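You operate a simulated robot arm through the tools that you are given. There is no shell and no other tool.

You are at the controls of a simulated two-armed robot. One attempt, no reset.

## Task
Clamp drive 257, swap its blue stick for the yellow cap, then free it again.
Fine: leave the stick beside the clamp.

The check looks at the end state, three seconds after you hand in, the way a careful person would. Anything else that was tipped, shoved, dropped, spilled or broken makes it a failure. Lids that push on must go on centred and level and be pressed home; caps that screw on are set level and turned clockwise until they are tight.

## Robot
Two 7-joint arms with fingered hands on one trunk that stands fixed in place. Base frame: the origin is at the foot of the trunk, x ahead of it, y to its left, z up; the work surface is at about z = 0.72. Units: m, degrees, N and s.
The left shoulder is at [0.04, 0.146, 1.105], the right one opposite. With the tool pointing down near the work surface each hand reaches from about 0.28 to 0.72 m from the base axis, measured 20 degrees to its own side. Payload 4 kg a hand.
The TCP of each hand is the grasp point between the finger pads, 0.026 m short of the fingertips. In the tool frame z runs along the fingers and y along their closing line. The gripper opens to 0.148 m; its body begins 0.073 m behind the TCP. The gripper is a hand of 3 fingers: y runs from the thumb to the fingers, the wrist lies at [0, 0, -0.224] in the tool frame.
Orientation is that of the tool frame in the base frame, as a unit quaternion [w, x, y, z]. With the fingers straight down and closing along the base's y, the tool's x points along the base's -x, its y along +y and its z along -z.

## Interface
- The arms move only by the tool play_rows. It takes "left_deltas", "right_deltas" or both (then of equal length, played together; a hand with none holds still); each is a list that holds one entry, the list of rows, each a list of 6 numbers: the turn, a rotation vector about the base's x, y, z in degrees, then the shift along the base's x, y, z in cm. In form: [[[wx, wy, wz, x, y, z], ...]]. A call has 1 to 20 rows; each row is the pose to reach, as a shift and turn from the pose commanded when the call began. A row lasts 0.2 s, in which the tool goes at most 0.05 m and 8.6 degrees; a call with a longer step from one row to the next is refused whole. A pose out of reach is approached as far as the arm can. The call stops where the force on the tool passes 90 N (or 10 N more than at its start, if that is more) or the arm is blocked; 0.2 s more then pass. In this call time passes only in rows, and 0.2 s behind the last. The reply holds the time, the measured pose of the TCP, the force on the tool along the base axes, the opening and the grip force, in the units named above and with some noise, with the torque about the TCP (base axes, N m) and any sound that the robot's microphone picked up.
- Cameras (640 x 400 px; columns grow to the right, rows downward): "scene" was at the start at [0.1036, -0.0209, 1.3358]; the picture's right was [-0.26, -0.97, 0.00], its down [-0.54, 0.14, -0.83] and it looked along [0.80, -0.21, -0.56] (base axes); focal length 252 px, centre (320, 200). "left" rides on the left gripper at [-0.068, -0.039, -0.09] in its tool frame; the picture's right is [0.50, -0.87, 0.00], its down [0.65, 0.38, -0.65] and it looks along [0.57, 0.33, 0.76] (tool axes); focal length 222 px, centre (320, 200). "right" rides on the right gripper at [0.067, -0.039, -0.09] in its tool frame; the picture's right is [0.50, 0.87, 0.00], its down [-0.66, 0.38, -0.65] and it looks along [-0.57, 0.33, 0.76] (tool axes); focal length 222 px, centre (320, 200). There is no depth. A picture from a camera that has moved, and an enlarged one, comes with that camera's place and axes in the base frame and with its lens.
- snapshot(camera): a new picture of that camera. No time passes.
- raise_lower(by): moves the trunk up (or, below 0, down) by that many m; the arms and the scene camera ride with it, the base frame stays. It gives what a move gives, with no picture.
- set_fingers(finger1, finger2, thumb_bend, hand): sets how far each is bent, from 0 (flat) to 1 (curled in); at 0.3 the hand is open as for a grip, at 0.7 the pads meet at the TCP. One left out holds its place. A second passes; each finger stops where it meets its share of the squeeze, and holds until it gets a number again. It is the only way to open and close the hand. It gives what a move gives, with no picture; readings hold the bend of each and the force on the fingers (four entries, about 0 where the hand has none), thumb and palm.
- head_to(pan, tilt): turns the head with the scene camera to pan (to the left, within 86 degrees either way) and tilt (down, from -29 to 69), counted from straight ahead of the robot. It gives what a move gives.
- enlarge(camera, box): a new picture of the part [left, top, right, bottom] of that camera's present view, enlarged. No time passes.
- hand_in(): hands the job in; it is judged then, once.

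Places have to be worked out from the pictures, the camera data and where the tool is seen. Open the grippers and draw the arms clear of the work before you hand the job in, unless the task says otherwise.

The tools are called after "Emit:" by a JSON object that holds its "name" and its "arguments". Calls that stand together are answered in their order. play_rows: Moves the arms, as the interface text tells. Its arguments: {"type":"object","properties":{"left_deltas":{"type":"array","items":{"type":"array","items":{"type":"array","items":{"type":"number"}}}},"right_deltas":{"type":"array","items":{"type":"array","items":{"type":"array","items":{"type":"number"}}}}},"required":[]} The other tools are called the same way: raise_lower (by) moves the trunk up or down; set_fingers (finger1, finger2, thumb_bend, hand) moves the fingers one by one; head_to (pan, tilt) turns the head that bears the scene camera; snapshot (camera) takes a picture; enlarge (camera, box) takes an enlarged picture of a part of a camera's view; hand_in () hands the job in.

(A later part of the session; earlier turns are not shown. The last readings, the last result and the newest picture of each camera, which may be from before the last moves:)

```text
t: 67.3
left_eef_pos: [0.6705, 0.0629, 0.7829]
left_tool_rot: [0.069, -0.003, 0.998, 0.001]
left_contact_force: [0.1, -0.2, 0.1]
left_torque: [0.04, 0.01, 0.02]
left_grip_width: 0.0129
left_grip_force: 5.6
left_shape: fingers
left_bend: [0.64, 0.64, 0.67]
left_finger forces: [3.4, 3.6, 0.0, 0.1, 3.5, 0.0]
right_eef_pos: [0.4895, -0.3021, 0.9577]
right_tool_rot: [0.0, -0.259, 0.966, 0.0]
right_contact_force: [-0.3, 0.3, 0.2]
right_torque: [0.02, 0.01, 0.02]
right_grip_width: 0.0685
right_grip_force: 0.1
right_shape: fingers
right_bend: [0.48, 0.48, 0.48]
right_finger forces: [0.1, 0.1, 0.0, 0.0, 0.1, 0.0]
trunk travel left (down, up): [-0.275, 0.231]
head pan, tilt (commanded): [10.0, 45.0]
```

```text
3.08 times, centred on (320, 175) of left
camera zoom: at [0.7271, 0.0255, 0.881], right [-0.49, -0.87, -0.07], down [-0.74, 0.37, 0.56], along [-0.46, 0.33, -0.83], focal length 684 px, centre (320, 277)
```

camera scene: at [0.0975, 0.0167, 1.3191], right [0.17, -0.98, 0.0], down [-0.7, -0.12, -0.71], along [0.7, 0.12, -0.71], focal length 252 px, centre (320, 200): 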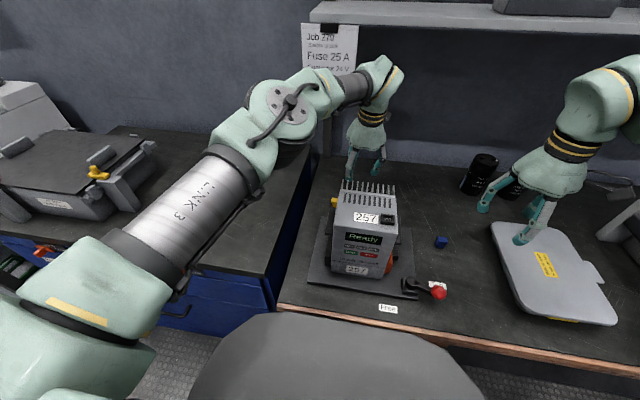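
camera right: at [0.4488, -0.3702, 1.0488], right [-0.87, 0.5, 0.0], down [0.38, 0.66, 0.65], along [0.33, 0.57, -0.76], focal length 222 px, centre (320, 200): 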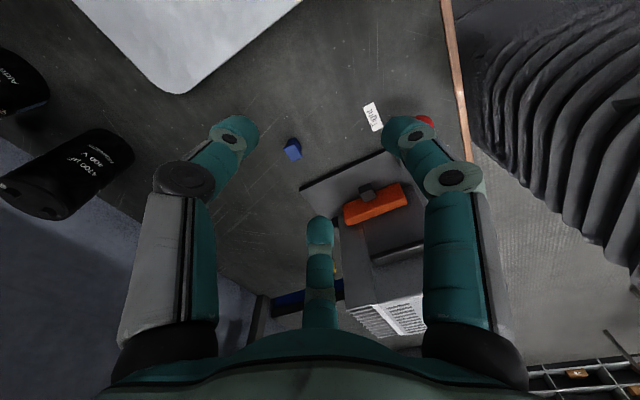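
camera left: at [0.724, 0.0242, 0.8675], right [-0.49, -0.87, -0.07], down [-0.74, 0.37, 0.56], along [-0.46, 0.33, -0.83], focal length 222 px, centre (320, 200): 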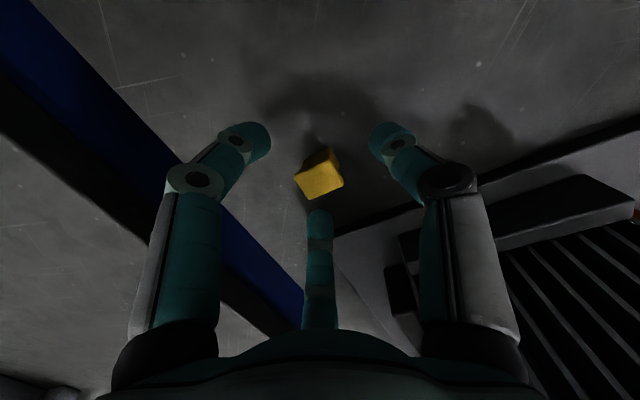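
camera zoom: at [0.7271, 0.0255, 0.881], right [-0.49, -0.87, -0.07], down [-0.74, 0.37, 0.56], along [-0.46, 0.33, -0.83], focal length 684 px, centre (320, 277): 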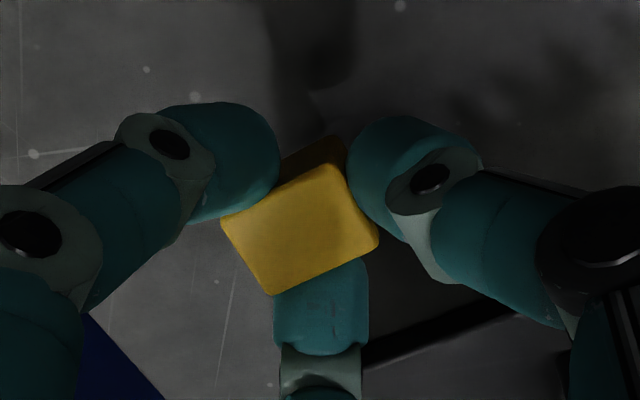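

The cap is lifted and steady in the fingers, flange about 17 mm below the TCP. I carry it up and back over the drive to above the port (TCP ≈ (0.452, −0.065, 1.013)).

Emit:
{"name": "play_rows", "arguments": {"left_deltas": [[[0, 0, 0, 0, 0, 3], [0, 0, 0, 0, 0, 6], [0, 0, 0, -0.5, 0, 9.5], [0, 0, 0, -2, 0, 13], [0, 0, 0, -4, 0, 16], [0, 0, 0, -6.5, -1, 18.5], [0, 0, 0, -9, -2.5, 20.5], [0, 0, 0, -11.5, -4.5, 22], [0, 0, 0, -14, -6.5, 23.1], [0, 0, 0, -16.5, -8.5, 23.1], [0, 0, 0, -19, -10.5, 23.1], [0, 0, 0, -21, -12, 23.1], [0, 0, 0, -21.9, -12.9, 23.1]]]}}

Emit:
{"name": "snapshot", "arguments": {"camera": "left"}}

Emit:
{"name": "snapshot", "arguments": {"camera": "scene"}}

```text
t: 70.1
left_eef_pos: [0.4536, -0.0642, 1.0133]
left_tool_rot: [0.07, -0.002, 0.998, 0.002]
left_contact_force: [0.5, 0.3, -0.1]
left_torque: [0.03, -0.02, 0.01]
left_grip_width: 0.0127
left_grip_force: 5.0
left_shape: fingers
left_bend: [0.64, 0.64, 0.67]
left_finger forces: [3.3, 3.6, 0.1, 0.0, 3.4, 0.1]
right_eef_pos: [0.4891, -0.3027, 0.9574]
right_tool_rot: [0.0, -0.26, 0.966, 0.001]
right_contact_force: [0.5, -0.2, -0.4]
right_torque: [0.01, 0.01, 0.0]
right_grip_width: 0.068
right_grip_force: 0.0
right_shape: fingers
right_bend: [0.48, 0.48, 0.48]
right_finger forces: [0.1, 0.0, 0.1, 0.1, 0.0, 0.1]
trunk travel left (down, up): [-0.275, 0.231]
head pan, tilt (commanded): [10.0, 45.0]
```

```text
taken
camera left: at [0.5083, -0.1044, 1.112], right [-0.49, -0.87, -0.07], down [-0.74, 0.37, 0.56], along [-0.46, 0.33, -0.83], focal length 222 px, centre (320, 200)
```

left: 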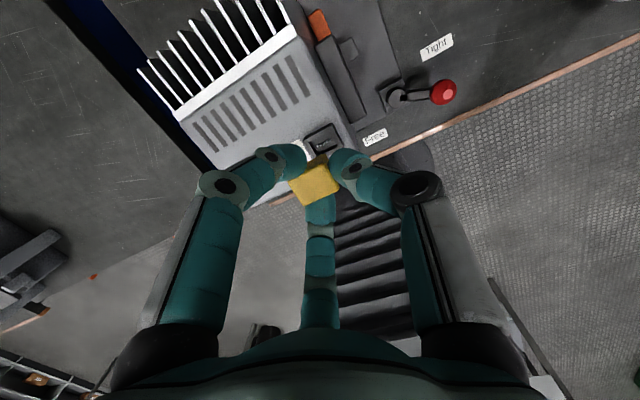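

```text
taken
camera scene: at [0.098, 0.0155, 1.319], right [0.17, -0.98, 0.0], down [-0.7, -0.12, -0.71], along [0.7, 0.12, -0.71], focal length 252 px, centre (320, 200)
```

scene: 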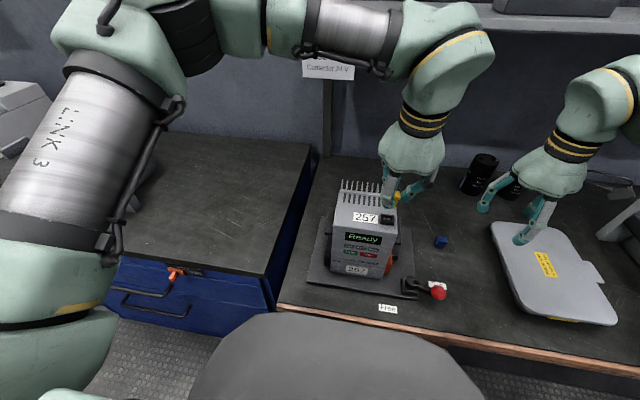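

The cap is above the drive with the port visible. I zoom in on both views to measure the cap against the port.

Emit:
{"name": "enlarge", "arguments": {"camera": "left", "box": [270, 110, 370, 220]}}

Emit:
{"name": "enlarge", "arguments": {"camera": "scene", "box": [365, 175, 425, 235]}}

```text
3.64 times, centred on (320, 165) of left
camera zoom: at [0.5083, -0.1044, 1.112], right [-0.49, -0.87, -0.07], down [-0.74, 0.37, 0.56], along [-0.46, 0.33, -0.83], focal length 808 px, centre (320, 327)
```

zoom: 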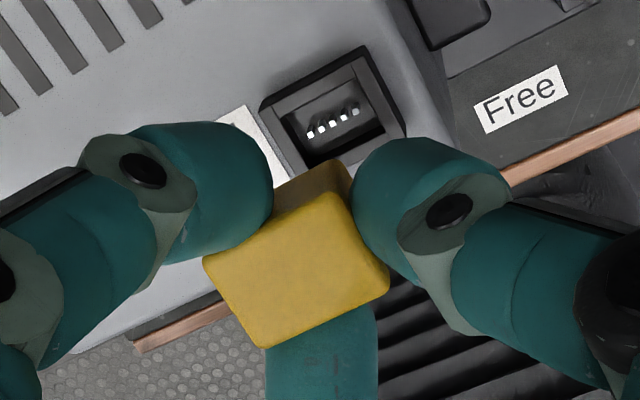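

```text
6.67 times, centred on (395, 205) of scene
camera zoom: at [0.098, 0.0155, 1.319], right [0.17, -0.98, 0.0], down [-0.7, -0.12, -0.71], along [0.7, 0.12, -0.71], focal length 1677 px, centre (-180, 167)
```

zoom: 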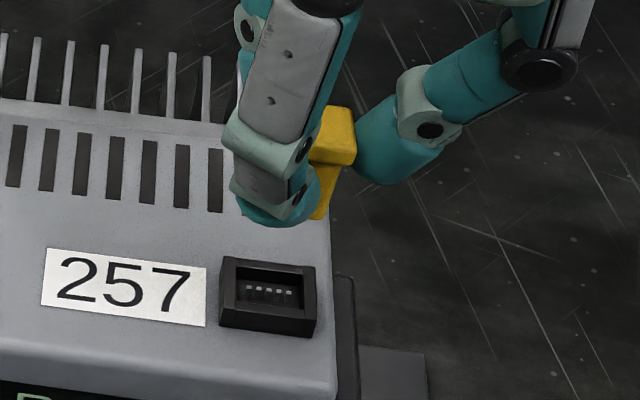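

The front finger hides the cap from the head camera, so I move the right hand to a viewpoint at the front right, from where its camera can watch the insertion.

Emit:
{"name": "play_rows", "arguments": {"right_deltas": [[[0, 0, 0, -1.5, 0, 2], [0, 0, -4, -4, 1, 4], [0, 0, -8, -6.5, 2.5, 5.3], [0, 0, -12, -9, 4.5, 5.3], [0, 0, -16, -11.5, 6.5, 5.3], [0, 0, -20, -13, 8.2, 5.3]]]}}

Emit:
{"name": "snapshot", "arguments": {"camera": "right"}}

```text
t: 71.5
left_eef_pos: [0.4532, -0.0646, 1.0129]
left_tool_rot: [0.068, -0.002, 0.998, 0.001]
left_contact_force: [-0.4, 0.2, -0.7]
left_torque: [0.01, -0.01, -0.06]
left_grip_width: 0.0127
left_grip_force: 5.6
left_shape: fingers
left_bend: [0.64, 0.64, 0.67]
left_finger forces: [3.4, 3.6, 0.0, 0.0, 3.4, 0.1]
right_eef_pos: [0.3603, -0.2199, 1.0109]
right_tool_rot: [0.0, -0.086, 0.996, 0.001]
right_contact_force: [0.4, 0.4, 0.2]
right_torque: [-0.01, 0.01, 0.01]
right_grip_width: 0.0682
right_grip_force: 0.0
right_shape: fingers
right_bend: [0.48, 0.48, 0.48]
right_finger forces: [0.0, 0.0, 0.0, 0.0, 0.0, 0.1]
trunk travel left (down, up): [-0.275, 0.231]
head pan, tilt (commanded): [10.0, 45.0]
```

```text
taken
camera right: at [0.299, -0.2699, 1.1027], right [-0.64, 0.77, 0.0], down [0.58, 0.49, 0.65], along [0.5, 0.42, -0.76], focal length 222 px, centre (320, 200)
```

right: 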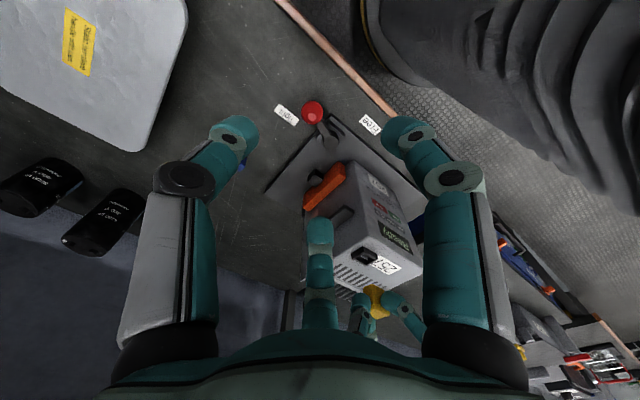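

The right camera now sees both the port and the cap in the gap between its fingers. I zoom in on that.

Emit:
{"name": "enlarge", "arguments": {"camera": "right", "box": [340, 230, 440, 330]}}

```text
4.00 times, centred on (390, 280) of right
camera zoom: at [0.299, -0.2699, 1.1027], right [-0.64, 0.77, 0.0], down [0.58, 0.49, 0.65], along [0.5, 0.42, -0.76], focal length 888 px, centre (40, -120)
```

zoom: 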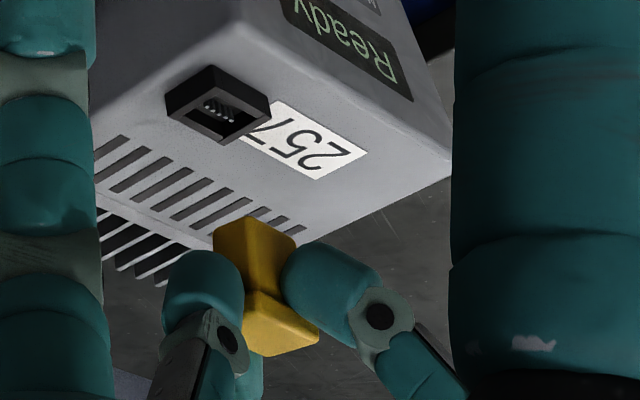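

This view is excellent (upside-down). I zoom in further on the cap to measure its tilt and position against the port.

Emit:
{"name": "enlarge", "arguments": {"camera": "right", "box": [360, 280, 425, 325]}}

Emit:
{"name": "enlarge", "arguments": {"camera": "right", "box": [360, 240, 410, 275]}}

```text
8.89 times, centred on (392, 302) of right
camera zoom: at [0.299, -0.2699, 1.1027], right [-0.64, 0.77, 0.0], down [0.58, 0.49, 0.65], along [0.5, 0.42, -0.76], focal length 1974 px, centre (-324, -711)
```

zoom: 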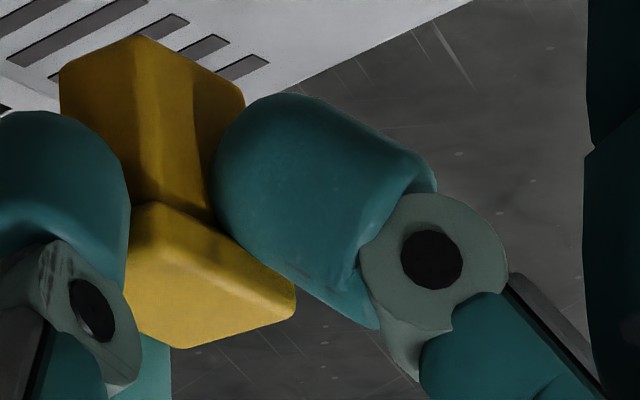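

```text
11.43 times, centred on (385, 258) of right
camera zoom: at [0.299, -0.2699, 1.1027], right [-0.64, 0.77, 0.0], down [0.58, 0.49, 0.65], along [0.5, 0.42, -0.76], focal length 2538 px, centre (-423, -457)
```

zoom: 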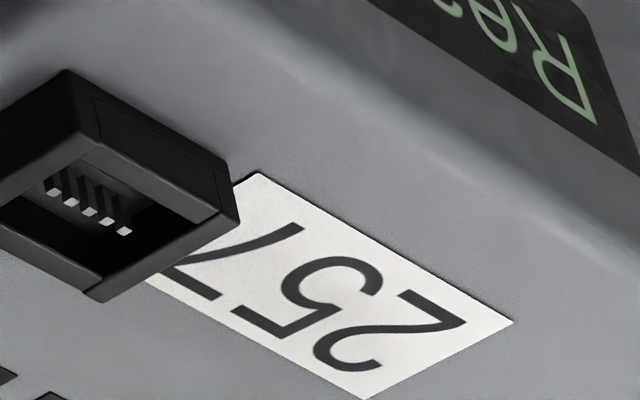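

Comparing edges with the port, the cap appears rotated about 5° about this camera's line of sight. I turn the left hand by the opposite ~4.5° and look again.

Emit:
{"name": "play_rows", "arguments": {"left_deltas": [[[-1.2, -1.6, 1, 0, 0, 0], [-2.3, -3.2, 2.1, 0, 0, 0]]]}}

Emit:
{"name": "enlarge", "arguments": {"camera": "right", "box": [340, 240, 440, 330]}}

Emit:
{"name": "enlarge", "arguments": {"camera": "right", "box": [360, 280, 425, 325]}}

Emit:
{"name": "enlarge", "arguments": {"camera": "left", "box": [270, 110, 370, 220]}}

```text
t: 72.1
left_eef_pos: [0.4532, -0.0636, 1.0131]
left_tool_rot: [0.097, -0.023, 0.995, -0.017]
left_contact_force: [0.1, 0.6, 0.2]
left_torque: [0.0, -0.01, -0.02]
left_grip_width: 0.0126
left_grip_force: 4.9
left_shape: fingers
left_bend: [0.64, 0.64, 0.67]
left_finger forces: [3.4, 3.6, 0.0, 0.1, 3.4, 0.1]
right_eef_pos: [0.3594, -0.2195, 1.0108]
right_tool_rot: [0.0, -0.086, 0.996, 0.0]
right_contact_force: [-0.2, -0.4, -0.3]
right_torque: [0.03, -0.01, 0.0]
right_grip_width: 0.0683
right_grip_force: 0.0
right_shape: fingers
right_bend: [0.48, 0.48, 0.48]
right_finger forces: [0.0, 0.0, 0.1, 0.1, 0.0, 0.0]
trunk travel left (down, up): [-0.275, 0.231]
head pan, tilt (commanded): [10.0, 45.0]
```

```text
4.44 times, centred on (390, 285) of right
camera zoom: at [0.2991, -0.2703, 1.1026], right [-0.64, 0.77, 0.0], down [0.58, 0.49, 0.65], along [0.5, 0.42, -0.76], focal length 987 px, centre (9, -178)
```

zoom: 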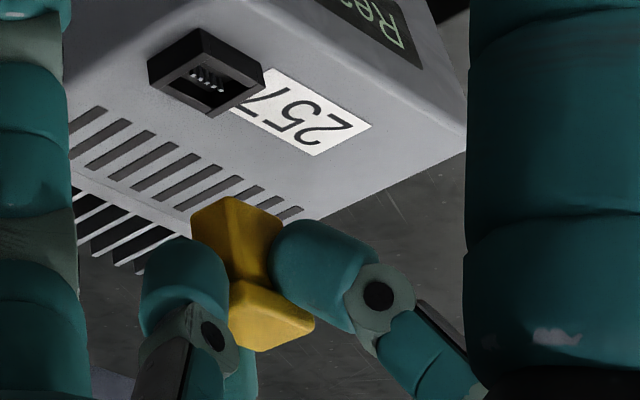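

```text
8.89 times, centred on (392, 302) of right
camera zoom: at [0.2991, -0.2703, 1.1026], right [-0.64, 0.77, 0.0], down [0.58, 0.49, 0.65], along [0.5, 0.42, -0.76], focal length 1974 px, centre (-324, -711)
```

zoom: 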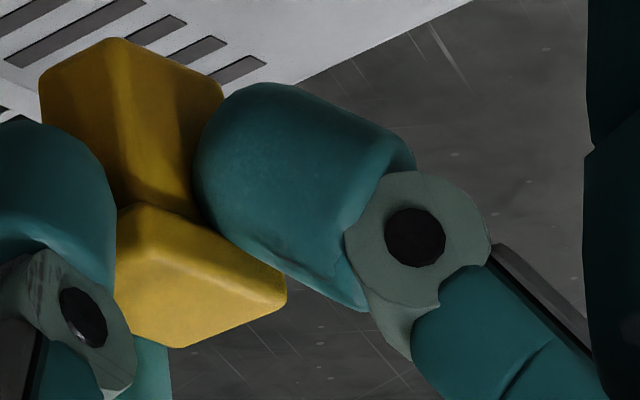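

```text
3.64 times, centred on (320, 165) of left
camera zoom: at [0.5043, -0.0974, 1.1162], right [-0.45, -0.89, -0.06], down [-0.78, 0.37, 0.5], along [-0.42, 0.28, -0.86], focal length 808 px, centre (320, 327)
```

zoom: 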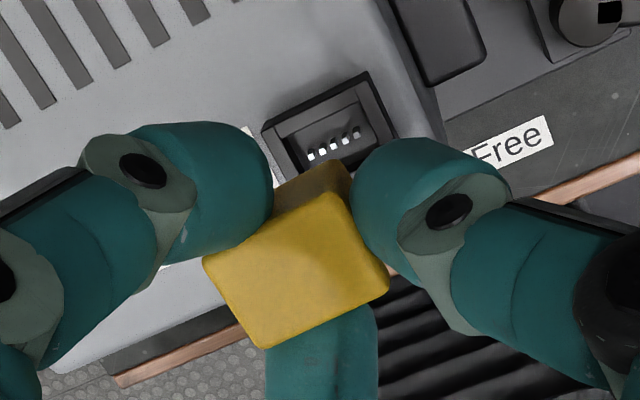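

The cap looks nearly aligned now. I take a stronger zoom from both cameras to estimate the remaining tilt more accurately.

Emit:
{"name": "enlarge", "arguments": {"camera": "right", "box": [362, 282, 394, 302]}}

Emit:
{"name": "enlarge", "arguments": {"camera": "right", "box": [366, 298, 398, 320]}}

Emit:
{"name": "enlarge", "arguments": {"camera": "left", "box": [284, 152, 344, 190]}}

Emit:
{"name": "enlarge", "arguments": {"camera": "left", "box": [296, 118, 346, 160]}}

```text
16.00 times, centred on (378, 292) of right
camera zoom: at [0.2991, -0.2703, 1.1026], right [-0.64, 0.77, 0.0], down [0.58, 0.49, 0.65], along [0.5, 0.42, -0.76], focal length 3554 px, centre (-608, -1272)
```

zoom: 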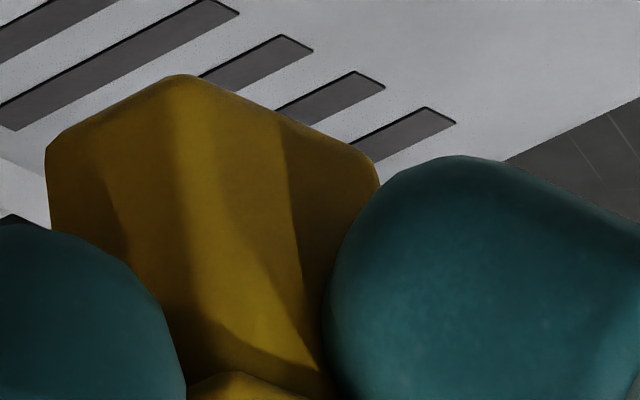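

```text
16.00 times, centred on (382, 309) of right
camera zoom: at [0.2991, -0.2703, 1.1026], right [-0.64, 0.77, 0.0], down [0.58, 0.49, 0.65], along [0.5, 0.42, -0.76], focal length 3554 px, centre (-672, -1544)
```

zoom: 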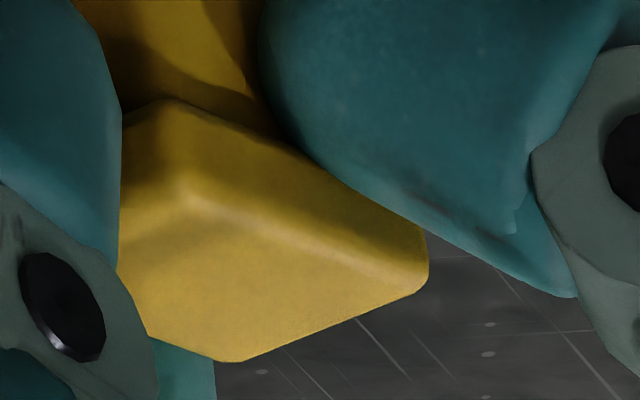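

```text
10.53 times, centred on (314, 171) of left
camera zoom: at [0.5043, -0.0974, 1.1162], right [-0.45, -0.89, -0.06], down [-0.78, 0.37, 0.5], along [-0.42, 0.28, -0.86], focal length 2338 px, centre (383, 505)
```

zoom: 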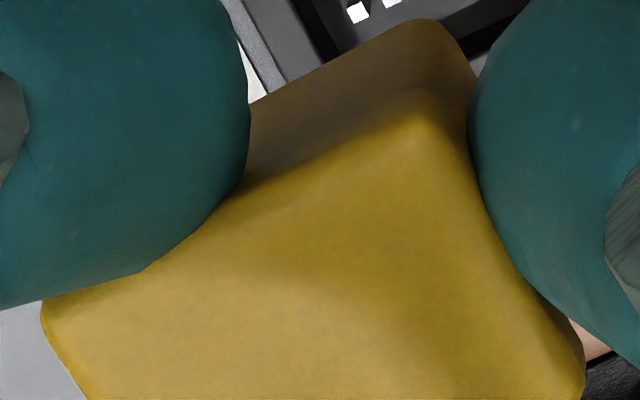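

```text
9.52 times, centred on (321, 139) of left
camera zoom: at [0.5043, -0.0974, 1.1162], right [-0.45, -0.89, -0.06], down [-0.78, 0.37, 0.5], along [-0.42, 0.28, -0.86], focal length 2116 px, centre (310, 781)
```

zoom: 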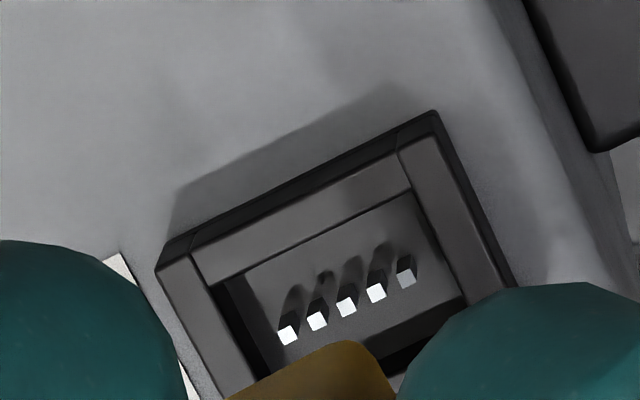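

The right and left views now show the cap aligned to within ~1–2°. I check the remaining axis using the scene camera's view of the cap's right edge.

Emit:
{"name": "enlarge", "arguments": {"camera": "scene", "box": [384, 188, 416, 210]}}

Emit:
{"name": "enlarge", "arguments": {"camera": "scene", "box": [372, 205, 404, 229]}}

```text
16.00 times, centred on (400, 199) of scene
camera zoom: at [0.0979, 0.016, 1.319], right [0.17, -0.98, 0.0], down [-0.7, -0.12, -0.71], along [0.7, 0.12, -0.71], focal length 4026 px, centre (-960, 216)
```

zoom: 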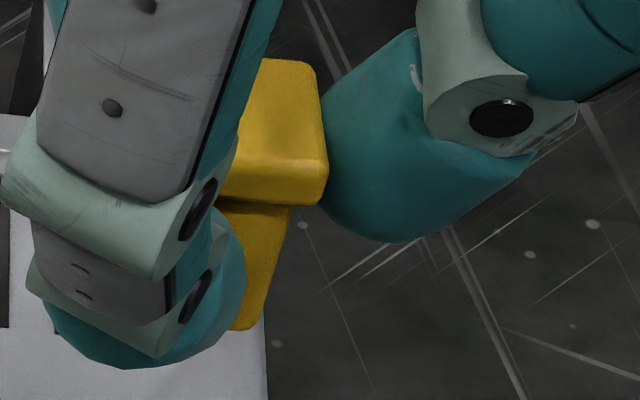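

```text
16.00 times, centred on (388, 217) of scene
camera zoom: at [0.0979, 0.016, 1.319], right [0.17, -0.98, 0.0], down [-0.7, -0.12, -0.71], along [0.7, 0.12, -0.71], focal length 4026 px, centre (-768, -72)
```

zoom: 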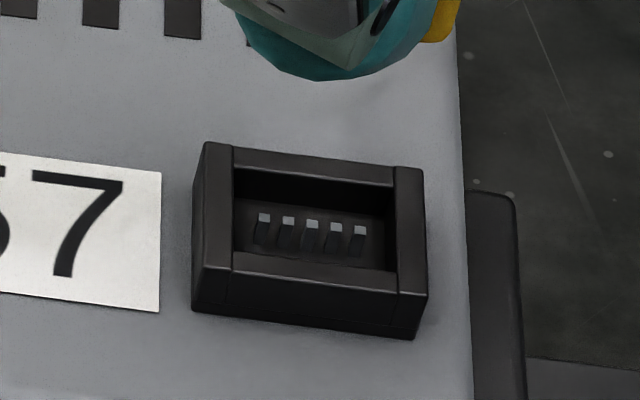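

Measured: cap bottom centre about (0.456, −0.059, 0.970), slot centre about (0.454, −0.0616), with a ~2° yaw error left. I correct yaw and position and lower until the cap is ~7 mm above the port.

Emit:
{"name": "play_rows", "arguments": {"left_deltas": [[[0.4, -0.2, -1, -0.1, -0.2, 0], [0.8, -0.5, -2, -0.19, -0.34, 0], [0.8, -0.5, -2, -0.19, -0.34, -1.2], [0.8, -0.5, -2, -0.19, -0.34, -2.4], [0.8, -0.5, -2, -0.19, -0.34, -3.3]]]}}

Emit:
{"name": "enlarge", "arguments": {"camera": "right", "box": [345, 240, 425, 310]}}

Emit:
{"name": "enlarge", "arguments": {"camera": "left", "box": [284, 130, 354, 190]}}

Emit:
{"name": "enlarge", "arguments": {"camera": "scene", "box": [372, 195, 412, 229]}}

```text
t: 73.3
left_eef_pos: [0.4507, -0.0675, 0.981]
left_tool_rot: [0.101, -0.005, 0.995, -0.012]
left_contact_force: [0.2, 0.3, -0.7]
left_torque: [0.02, 0.02, 0.0]
left_grip_width: 0.0129
left_grip_force: 5.2
left_shape: fingers
left_bend: [0.64, 0.64, 0.67]
left_finger forces: [3.4, 3.5, 0.0, 0.1, 3.4, 0.0]
right_eef_pos: [0.3596, -0.2198, 1.0127]
right_tool_rot: [-0.001, -0.087, 0.996, 0.0]
right_contact_force: [0.6, -0.1, -0.4]
right_torque: [-0.02, 0.01, -0.03]
right_grip_width: 0.0681
right_grip_force: 0.0
right_shape: fingers
right_bend: [0.48, 0.48, 0.48]
right_finger forces: [0.0, 0.0, 0.1, 0.0, 0.1, 0.1]
trunk travel left (down, up): [-0.275, 0.231]
head pan, tilt (commanded): [10.0, 45.0]
```

```text
5.71 times, centred on (385, 275) of right
camera zoom: at [0.2993, -0.2705, 1.1026], right [-0.64, 0.77, 0.0], down [0.58, 0.49, 0.65], along [0.5, 0.42, -0.76], focal length 1269 px, centre (-51, -229)
```

zoom: 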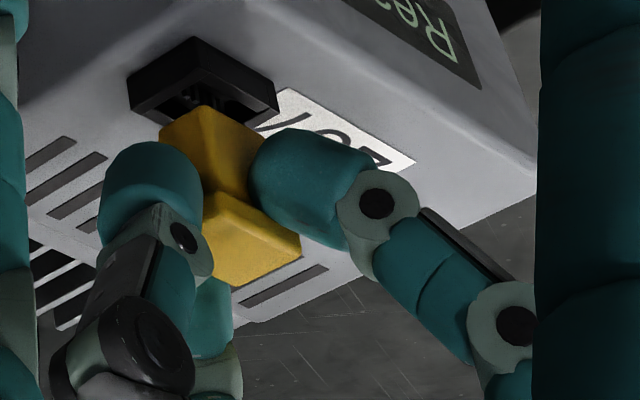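

```text
6.67 times, centred on (319, 160) of left
camera zoom: at [0.5003, -0.104, 1.0829], right [-0.48, -0.87, -0.08], down [-0.78, 0.39, 0.5], along [-0.41, 0.3, -0.86], focal length 1481 px, centre (327, 467)
```

zoom: 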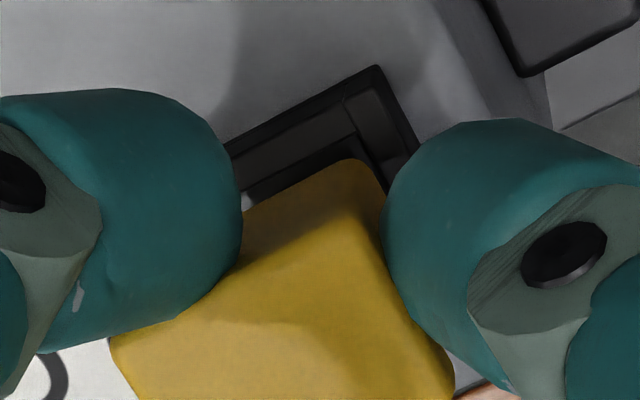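

```text
11.76 times, centred on (392, 212) of scene
camera zoom: at [0.098, 0.0158, 1.319], right [0.17, -0.98, 0.0], down [-0.7, -0.12, -0.71], along [0.7, 0.12, -0.71], focal length 2960 px, centre (-527, 59)
```

zoom: 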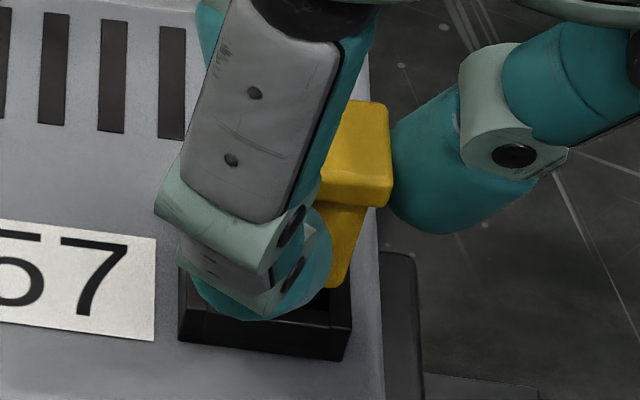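

The cap is now just above the port and well lined up. I zoom in more on the right and left views to fine-tune.

Emit:
{"name": "enlarge", "arguments": {"camera": "right", "box": [358, 243, 394, 271]}}

Emit:
{"name": "enlarge", "arguments": {"camera": "left", "box": [302, 136, 338, 166]}}

Emit:
{"name": "enlarge", "arguments": {"camera": "scene", "box": [384, 203, 412, 225]}}

```text
14.29 times, centred on (376, 257) of right
camera zoom: at [0.2993, -0.2705, 1.1026], right [-0.64, 0.77, 0.0], down [0.58, 0.49, 0.65], along [0.5, 0.42, -0.76], focal length 3173 px, centre (-480, -614)
```

zoom: 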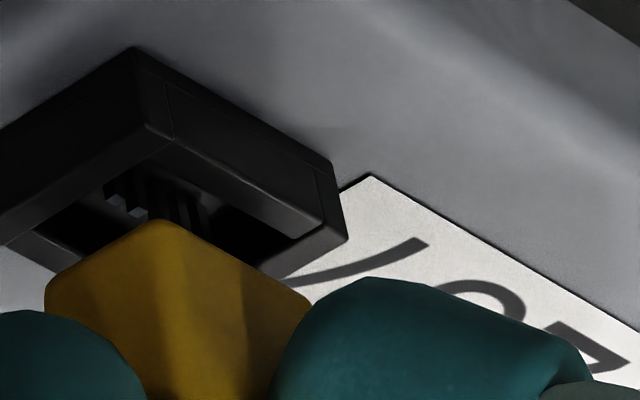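

```text
13.33 times, centred on (320, 151) of left
camera zoom: at [0.5003, -0.104, 1.0829], right [-0.48, -0.87, -0.08], down [-0.78, 0.39, 0.5], along [-0.41, 0.3, -0.86], focal length 2962 px, centre (320, 853)
```

zoom: 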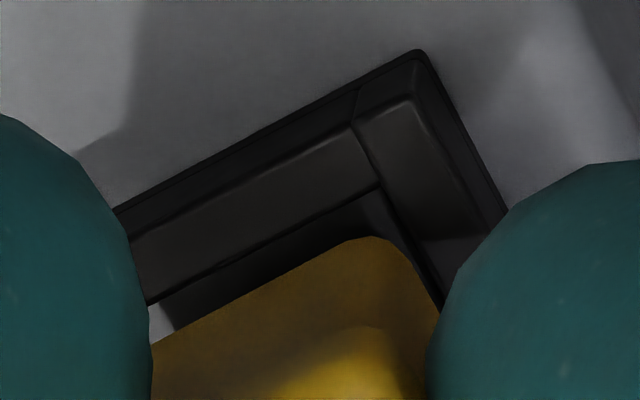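

```text
16.00 times, centred on (398, 214) of scene
camera zoom: at [0.098, 0.0158, 1.319], right [0.17, -0.98, 0.0], down [-0.7, -0.12, -0.71], along [0.7, 0.12, -0.71], focal length 4026 px, centre (-928, -24)
```

zoom: 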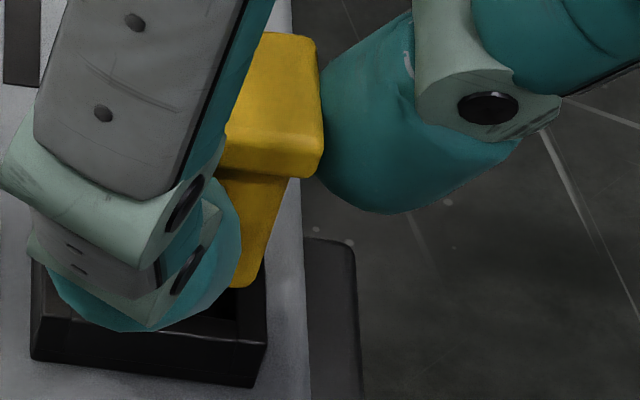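

All three views agree that the cap should shift about 0.7 mm toward +y; x is fine. I apply that and lower 6 mm so its bottom sits right at the port rim.

Emit:
{"name": "play_rows", "arguments": {"left_deltas": [[[0, 0, 0, 0, 0.07, -0.2], [0, 0, 0, 0, 0.07, -0.4], [0, 0, 0, 0, 0.07, -0.6]]]}}

Emit:
{"name": "enlarge", "arguments": {"camera": "right", "box": [358, 243, 394, 271]}}

Emit:
{"name": "enlarge", "arguments": {"camera": "left", "box": [302, 136, 338, 166]}}

Emit:
{"name": "enlarge", "arguments": {"camera": "scene", "box": [384, 203, 412, 225]}}

```text
t: 74.1
left_eef_pos: [0.4512, -0.0657, 0.975]
left_tool_rot: [0.101, -0.005, 0.995, -0.013]
left_contact_force: [0.4, 0.0, 0.3]
left_torque: [-0.02, -0.04, -0.03]
left_grip_width: 0.0129
left_grip_force: 5.0
left_shape: fingers
left_bend: [0.64, 0.64, 0.67]
left_finger forces: [3.3, 3.6, 0.0, 0.1, 3.6, 0.1]
right_eef_pos: [0.3597, -0.2209, 1.0122]
right_tool_rot: [0.0, -0.089, 0.996, 0.0]
right_contact_force: [0.2, -0.9, 0.5]
right_torque: [-0.01, -0.04, 0.01]
right_grip_width: 0.0683
right_grip_force: 0.0
right_shape: fingers
right_bend: [0.48, 0.48, 0.48]
right_finger forces: [0.1, 0.0, 0.0, 0.0, 0.0, 0.1]
trunk travel left (down, up): [-0.275, 0.231]
head pan, tilt (commanded): [10.0, 45.0]
```

```text
14.29 times, centred on (376, 257) of right
camera zoom: at [0.2991, -0.2704, 1.1027], right [-0.64, 0.77, 0.0], down [0.58, 0.49, 0.65], along [0.5, 0.42, -0.76], focal length 3173 px, centre (-480, -614)
```

zoom: 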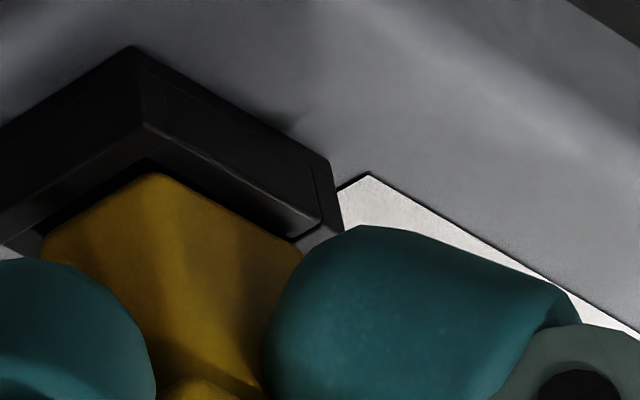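

```text
13.33 times, centred on (320, 151) of left
camera zoom: at [0.5, -0.103, 1.0775], right [-0.48, -0.87, -0.08], down [-0.78, 0.39, 0.5], along [-0.4, 0.3, -0.86], focal length 2962 px, centre (320, 853)
```

zoom: 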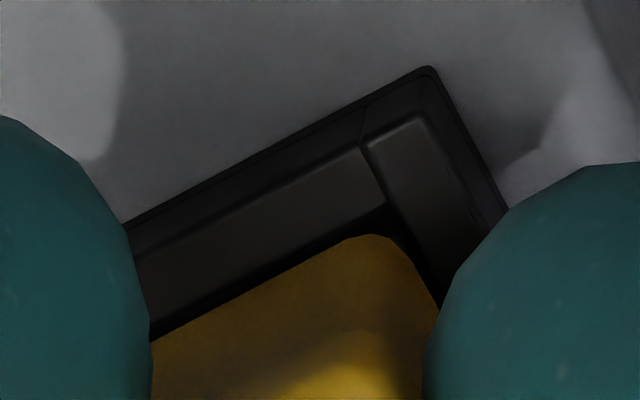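

```text
16.00 times, centred on (398, 214) of scene
camera zoom: at [0.0978, 0.0159, 1.3191], right [0.17, -0.98, 0.0], down [-0.7, -0.12, -0.71], along [0.7, 0.12, -0.71], focal length 4026 px, centre (-928, -24)
```

zoom: 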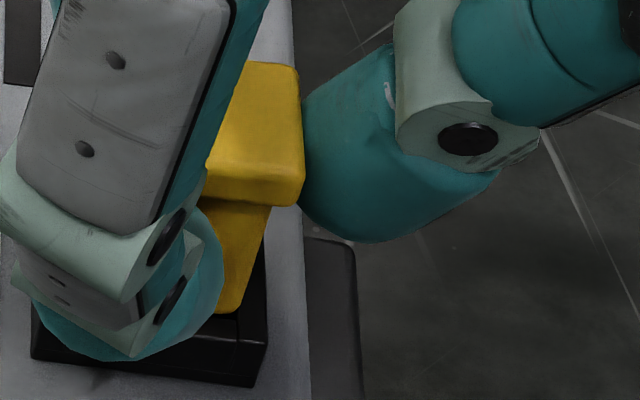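

The cap outline sits nicely inside the slot opening in both hand views. I lower 3 mm more into the slot and check the force.

Emit:
{"name": "play_rows", "arguments": {"left_deltas": [[[0, 0, 0, 0, 0, -0.15], [0, 0, 0, 0, 0, -0.3]]]}}

Emit:
{"name": "enlarge", "arguments": {"camera": "right", "box": [358, 243, 394, 271]}}

Emit:
{"name": "enlarge", "arguments": {"camera": "left", "box": [302, 136, 338, 166]}}

```text
t: 74.7
left_eef_pos: [0.4495, -0.067, 0.9707]
left_tool_rot: [0.102, -0.005, 0.995, -0.013]
left_contact_force: [-0.1, -0.8, 7.8]
left_torque: [0.01, -0.02, 0.0]
left_grip_width: 0.0119
left_grip_force: 6.6
left_shape: fingers
left_bend: [0.64, 0.65, 0.67]
left_finger forces: [4.0, 4.8, 0.0, 0.0, 3.3, 0.0]
right_eef_pos: [0.359, -0.2206, 1.0124]
right_tool_rot: [0.0, -0.087, 0.996, 0.0]
right_contact_force: [0.4, 0.1, 0.5]
right_torque: [-0.01, 0.0, -0.03]
right_grip_width: 0.0686
right_grip_force: 0.1
right_shape: fingers
right_bend: [0.48, 0.48, 0.48]
right_finger forces: [0.0, 0.1, 0.0, 0.1, 0.0, 0.1]
trunk travel left (down, up): [-0.275, 0.231]
head pan, tilt (commanded): [10.0, 45.0]
heard: snap
```

```text
14.29 times, centred on (376, 257) of right
camera zoom: at [0.2986, -0.2705, 1.1028], right [-0.64, 0.77, 0.0], down [0.58, 0.49, 0.65], along [0.5, 0.42, -0.76], focal length 3173 px, centre (-480, -614)
```

zoom: 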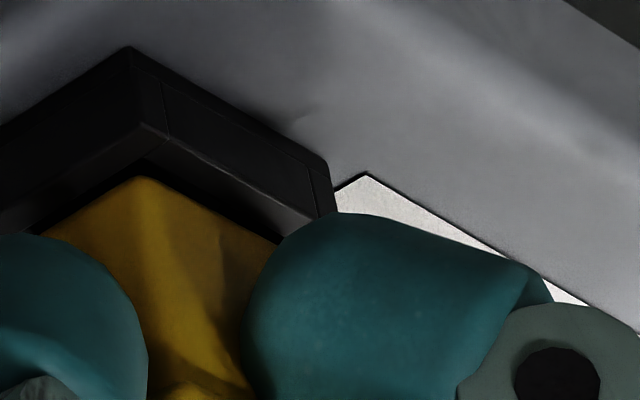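

```text
13.33 times, centred on (320, 151) of left
camera zoom: at [0.4998, -0.1033, 1.0752], right [-0.48, -0.87, -0.08], down [-0.78, 0.39, 0.5], along [-0.4, 0.3, -0.86], focal length 2962 px, centre (320, 853)
```

zoom: 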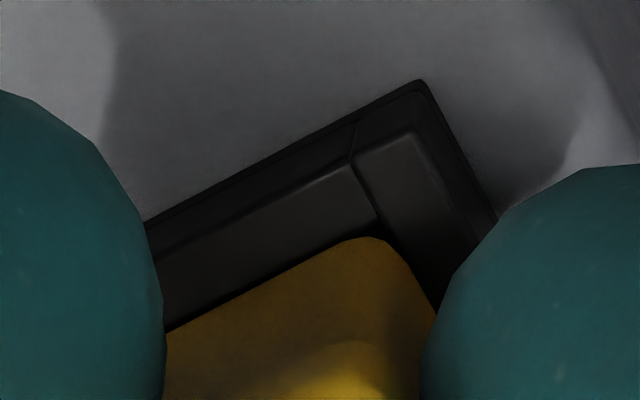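

A snap was heard with ~8 N of push: the cap has engaged. I open the fingers slightly to let go, then check its seating.

Emit:
{"name": "set_fingers", "arguments": {"hand": "left", "finger1": 0.59, "finger2": 0.59, "thumb_bend": 0.59}}

Emit:
{"name": "enlarge", "arguments": {"camera": "right", "box": [345, 240, 425, 310]}}

Emit:
{"name": "enlarge", "arguments": {"camera": "left", "box": [270, 110, 370, 220]}}

Emit:
{"name": "enlarge", "arguments": {"camera": "scene", "box": [376, 195, 416, 225]}}

```text
t: 75.7
left_eef_pos: [0.4517, -0.0652, 0.9725]
left_tool_rot: [0.101, -0.005, 0.995, -0.013]
left_contact_force: [-1.1, 0.3, 0.4]
left_torque: [0.01, 0.01, 0.02]
left_grip_width: 0.032
left_grip_force: 0.1
left_shape: fingers
left_bend: [0.59, 0.59, 0.59]
left_finger forces: [0.1, 0.0, 0.0, 0.0, 0.1, 0.0]
right_eef_pos: [0.3596, -0.2211, 1.0118]
right_tool_rot: [0.0, -0.088, 0.996, -0.001]
right_contact_force: [-0.3, 0.1, 0.6]
right_torque: [0.01, -0.03, -0.01]
right_grip_width: 0.0685
right_grip_force: 0.0
right_shape: fingers
right_bend: [0.48, 0.48, 0.48]
right_finger forces: [0.1, 0.0, 0.0, 0.1, 0.0, 0.0]
trunk travel left (down, up): [-0.275, 0.231]
head pan, tilt (commanded): [10.0, 45.0]
```

```text
5.71 times, centred on (385, 275) of right
camera zoom: at [0.2991, -0.2705, 1.1026], right [-0.64, 0.77, 0.0], down [0.58, 0.49, 0.65], along [0.5, 0.42, -0.76], focal length 1269 px, centre (-51, -229)
```

zoom: 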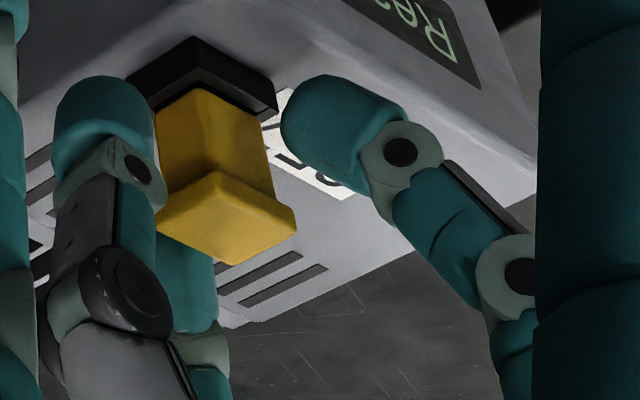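

```text
3.64 times, centred on (320, 165) of left
camera zoom: at [0.5001, -0.1031, 1.0744], right [-0.48, -0.87, -0.08], down [-0.78, 0.39, 0.5], along [-0.4, 0.3, -0.86], focal length 808 px, centre (320, 327)
```

zoom: 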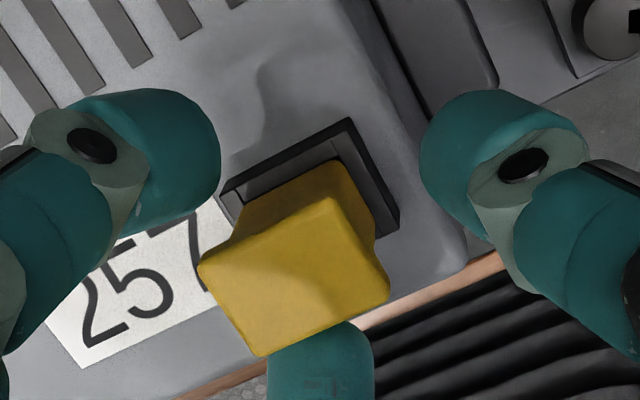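

```text
13.33 times, centred on (396, 210) of scene
camera zoom: at [0.0978, 0.0158, 1.319], right [0.17, -0.98, 0.0], down [-0.7, -0.12, -0.71], along [0.7, 0.12, -0.71], focal length 3355 px, centre (-693, 67)
```

zoom: 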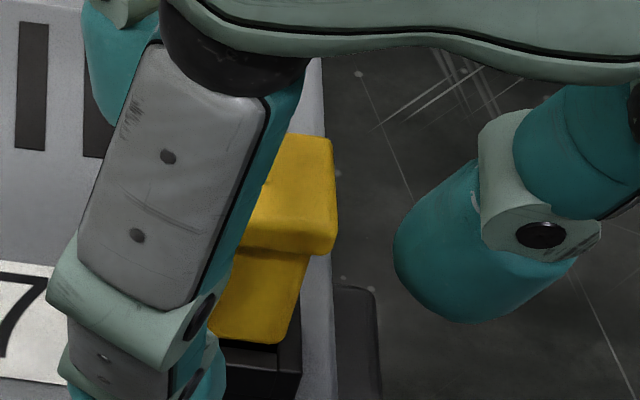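

The cap's flange now sits exactly where the stick's flange was (same image position), upright and square to the port. I open a bit more and lift the left hand clear.

Emit:
{"name": "set_fingers", "arguments": {"hand": "left", "finger1": 0.56, "finger2": 0.56, "thumb_bend": 0.56}}

Emit:
{"name": "play_rows", "arguments": {"left_deltas": [[[0, 0, 0, 0, 0, 0.5], [0, 0, 0, 0, 0, 1.5], [0, 0, 0, 0, 0, 3], [0, 0, 0, 0, 0, 5], [0, 0, 0, 0, 0, 7]]]}}

Emit:
{"name": "enlarge", "arguments": {"camera": "scene", "box": [365, 190, 425, 235]}}

Emit:
{"name": "enlarge", "arguments": {"camera": "right", "box": [345, 240, 425, 310]}}

```text
t: 76.7
left_eef_pos: [0.4512, -0.0663, 0.9713]
left_tool_rot: [0.101, -0.005, 0.995, -0.013]
left_contact_force: [-0.4, 0.4, 0.5]
left_torque: [0.01, 0.03, -0.02]
left_grip_width: 0.0418
left_grip_force: 0.0
left_shape: fingers
left_bend: [0.56, 0.56, 0.56]
left_finger forces: [0.0, 0.0, 0.0, 0.1, 0.0, 0.1]
right_eef_pos: [0.3594, -0.22, 1.0127]
right_tool_rot: [0.0, -0.087, 0.996, 0.0]
right_contact_force: [-1.1, 0.7, 0.0]
right_torque: [0.0, -0.01, 0.0]
right_grip_width: 0.0682
right_grip_force: 0.0
right_shape: fingers
right_bend: [0.48, 0.48, 0.48]
right_finger forces: [0.0, 0.1, 0.0, 0.0, 0.0, 0.0]
trunk travel left (down, up): [-0.275, 0.231]
head pan, tilt (commanded): [10.0, 45.0]
```

```text
t: 77.9
left_eef_pos: [0.4491, -0.0669, 1.0412]
left_tool_rot: [0.102, -0.005, 0.995, -0.013]
left_contact_force: [0.1, 0.1, -0.9]
left_torque: [0.03, 0.01, -0.01]
left_grip_width: 0.0419
left_grip_force: 0.2
left_shape: fingers
left_bend: [0.56, 0.56, 0.56]
left_finger forces: [0.0, 0.0, 0.0, 0.0, 0.0, 0.0]
right_eef_pos: [0.3591, -0.2206, 1.0116]
right_tool_rot: [0.0, -0.087, 0.996, 0.0]
right_contact_force: [-0.2, -0.4, 0.2]
right_torque: [0.01, 0.01, 0.0]
right_grip_width: 0.0683
right_grip_force: 0.0
right_shape: fingers
right_bend: [0.48, 0.48, 0.48]
right_finger forces: [0.0, 0.1, 0.1, 0.0, 0.0, 0.0]
trunk travel left (down, up): [-0.275, 0.231]
head pan, tilt (commanded): [10.0, 45.0]
```

```text
8.89 times, centred on (395, 212) of scene
camera zoom: at [0.0975, 0.0158, 1.3191], right [0.17, -0.98, 0.0], down [-0.7, -0.12, -0.71], along [0.7, 0.12, -0.71], focal length 2236 px, centre (-347, 89)
```

zoom: 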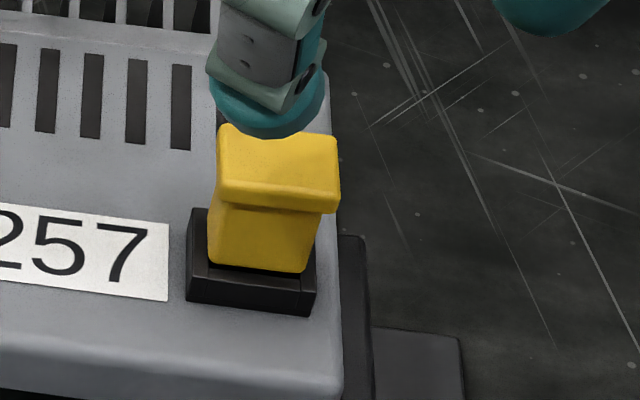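

```text
5.71 times, centred on (385, 275) of right
camera zoom: at [0.2988, -0.2705, 1.1027], right [-0.64, 0.77, 0.0], down [0.58, 0.49, 0.65], along [0.5, 0.42, -0.76], focal length 1269 px, centre (-51, -229)
```

zoom: 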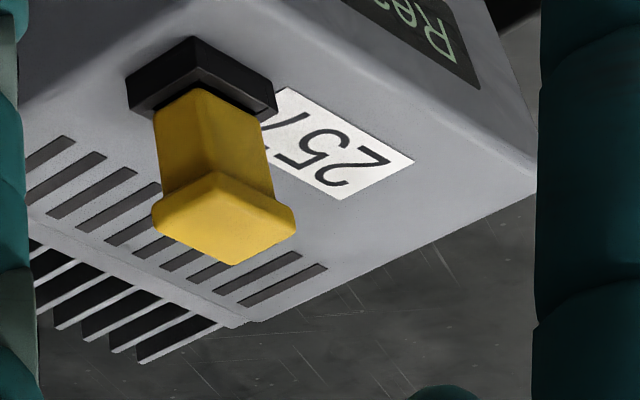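

The cap occupies exactly the pixels the blue stick did when seated, so it appears fully home. To be sure, I'll press gently from above: I level the left hand, make a fist and centre it over the cap.

Emit:
{"name": "play_rows", "arguments": {"left_deltas": [[[0.7, 5.8, 0, 0.1, 0.2, 0.5], [1.4, 11.6, 0, 0.32, 0.5, 1]]]}}

Emit:
{"name": "set_fingers", "arguments": {"hand": "left", "finger1": 0.7, "finger2": 0.7, "thumb_bend": 0.7}}

Emit:
{"name": "snapshot", "arguments": {"camera": "right"}}

Emit:
{"name": "enlarge", "arguments": {"camera": "right", "box": [335, 240, 445, 330]}}

```text
t: 78.5
left_eef_pos: [0.4555, -0.0626, 1.0507]
left_tool_rot: [-0.002, -0.004, 1.0, 0.0]
left_contact_force: [-0.6, 1.4, -0.4]
left_torque: [0.02, -0.01, 0.01]
left_grip_width: 0.0419
left_grip_force: 0.1
left_shape: fingers
left_bend: [0.56, 0.56, 0.56]
left_finger forces: [0.0, 0.0, 0.0, 0.1, 0.0, 0.0]
right_eef_pos: [0.36, -0.2199, 1.012]
right_tool_rot: [0.0, -0.087, 0.996, -0.001]
right_contact_force: [0.0, -0.2, 0.3]
right_torque: [0.0, 0.05, -0.02]
right_grip_width: 0.0682
right_grip_force: 0.0
right_shape: fingers
right_bend: [0.48, 0.48, 0.48]
right_finger forces: [0.0, 0.0, 0.0, 0.0, 0.1, 0.0]
trunk travel left (down, up): [-0.275, 0.231]
head pan, tilt (commanded): [10.0, 45.0]
```

```text
t: 79.5
left_eef_pos: [0.4535, -0.0615, 1.0502]
left_tool_rot: [-0.001, -0.005, 1.0, 0.001]
left_contact_force: [0.0, 0.4, 0.6]
left_torque: [-0.02, -0.01, 0.02]
left_grip_width: 0.0003
left_grip_force: 0.2
left_shape: fingers
left_bend: [0.69, 0.69, 0.7]
left_finger forces: [0.0, 0.0, 0.0, 0.0, 0.0, 0.0]
right_eef_pos: [0.3597, -0.2203, 1.012]
right_tool_rot: [0.0, -0.087, 0.996, 0.0]
right_contact_force: [-0.3, 0.4, 0.7]
right_torque: [-0.01, 0.01, 0.01]
right_grip_width: 0.0684
right_grip_force: 0.1
right_shape: fingers
right_bend: [0.48, 0.48, 0.48]
right_finger forces: [0.0, 0.0, 0.1, 0.0, 0.0, 0.0]
trunk travel left (down, up): [-0.275, 0.231]
head pan, tilt (commanded): [10.0, 45.0]
```

```text
taken
camera right: at [0.2992, -0.2705, 1.1026], right [-0.64, 0.77, 0.0], down [0.58, 0.49, 0.65], along [0.5, 0.42, -0.76], focal length 222 px, centre (320, 200)
```

right: 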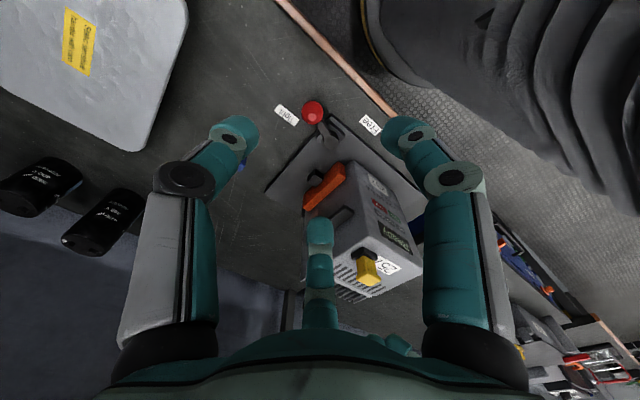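

```text
4.44 times, centred on (390, 285) of right
camera zoom: at [0.2992, -0.2705, 1.1026], right [-0.64, 0.77, 0.0], down [0.58, 0.49, 0.65], along [0.5, 0.42, -0.76], focal length 987 px, centre (9, -178)
```

zoom: 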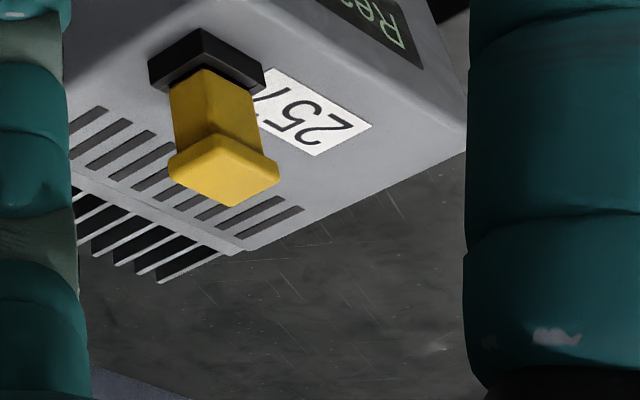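

The fist is centred above the cap. I lower to just above its top, then press in small steps.

Emit:
{"name": "play_rows", "arguments": {"left_deltas": [[[0, 0, 0, 0, 0, -2], [0, 0, 0, 0, 0, -4], [0, 0, 0, 0, 0, -5.2]]]}}

Emit:
{"name": "enlarge", "arguments": {"camera": "right", "box": [335, 240, 445, 330]}}

```text
t: 80.3
left_eef_pos: [0.4548, -0.061, 0.9993]
left_tool_rot: [0.0, -0.004, 1.0, 0.0]
left_contact_force: [0.3, 0.3, -0.4]
left_torque: [-0.01, -0.01, 0.01]
left_grip_width: 0.0003
left_grip_force: 0.0
left_shape: fingers
left_bend: [0.69, 0.69, 0.7]
left_finger forces: [0.1, 0.1, 0.0, 0.1, 0.0, 0.0]
right_eef_pos: [0.3605, -0.2216, 1.0126]
right_tool_rot: [0.0, -0.087, 0.996, -0.001]
right_contact_force: [0.7, 1.2, -0.6]
right_torque: [0.04, 0.01, -0.01]
right_grip_width: 0.0684
right_grip_force: 0.0
right_shape: fingers
right_bend: [0.48, 0.48, 0.48]
right_finger forces: [0.0, 0.0, 0.0, 0.0, 0.0, 0.0]
trunk travel left (down, up): [-0.275, 0.231]
head pan, tilt (commanded): [10.0, 45.0]
```

```text
4.44 times, centred on (390, 285) of right
camera zoom: at [0.2993, -0.2705, 1.1026], right [-0.64, 0.77, 0.0], down [0.58, 0.49, 0.65], along [0.5, 0.42, -0.76], focal length 987 px, centre (9, -178)
```

zoom: 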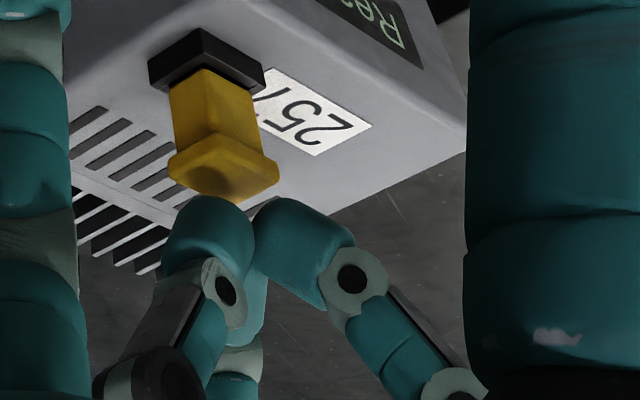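

The tips are about 1.5 cm above the cap's top. I lower 1.2 cm, then check the force.

Emit:
{"name": "play_rows", "arguments": {"left_deltas": [[[0, 0, 0, 0, 0, -0.5], [0, 0, 0, 0, 0, -0.9], [0, 0, 0, 0, 0, -1.2]]]}}

Emit:
{"name": "enlarge", "arguments": {"camera": "right", "box": [335, 240, 445, 330]}}

```text
t: 81.1
left_eef_pos: [0.4544, -0.0617, 0.9874]
left_tool_rot: [0.001, -0.004, 1.0, -0.001]
left_contact_force: [1.6, 0.2, 10.3]
left_torque: [-0.03, -0.09, -0.02]
left_grip_width: 0.0
left_grip_force: 5.9
left_shape: fingers
left_bend: [0.7, 0.7, 0.7]
left_finger forces: [4.6, 3.5, 0.1, 0.0, 4.2, 0.0]
right_eef_pos: [0.3576, -0.2204, 1.0122]
right_tool_rot: [0.0, -0.088, 0.996, 0.0]
right_contact_force: [0.3, -0.5, -0.1]
right_torque: [0.05, -0.04, 0.02]
right_grip_width: 0.0683
right_grip_force: 0.1
right_shape: fingers
right_bend: [0.48, 0.48, 0.48]
right_finger forces: [0.0, 0.1, 0.0, 0.0, 0.0, 0.0]
trunk travel left (down, up): [-0.275, 0.231]
head pan, tilt (commanded): [10.0, 45.0]
```

```text
4.44 times, centred on (390, 285) of right
camera zoom: at [0.2984, -0.2703, 1.103], right [-0.64, 0.77, 0.0], down [0.58, 0.49, 0.65], along [0.5, 0.42, -0.76], focal length 987 px, centre (9, -178)
```

zoom: 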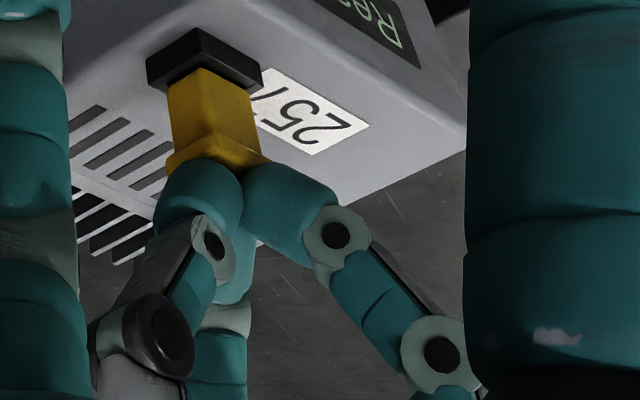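

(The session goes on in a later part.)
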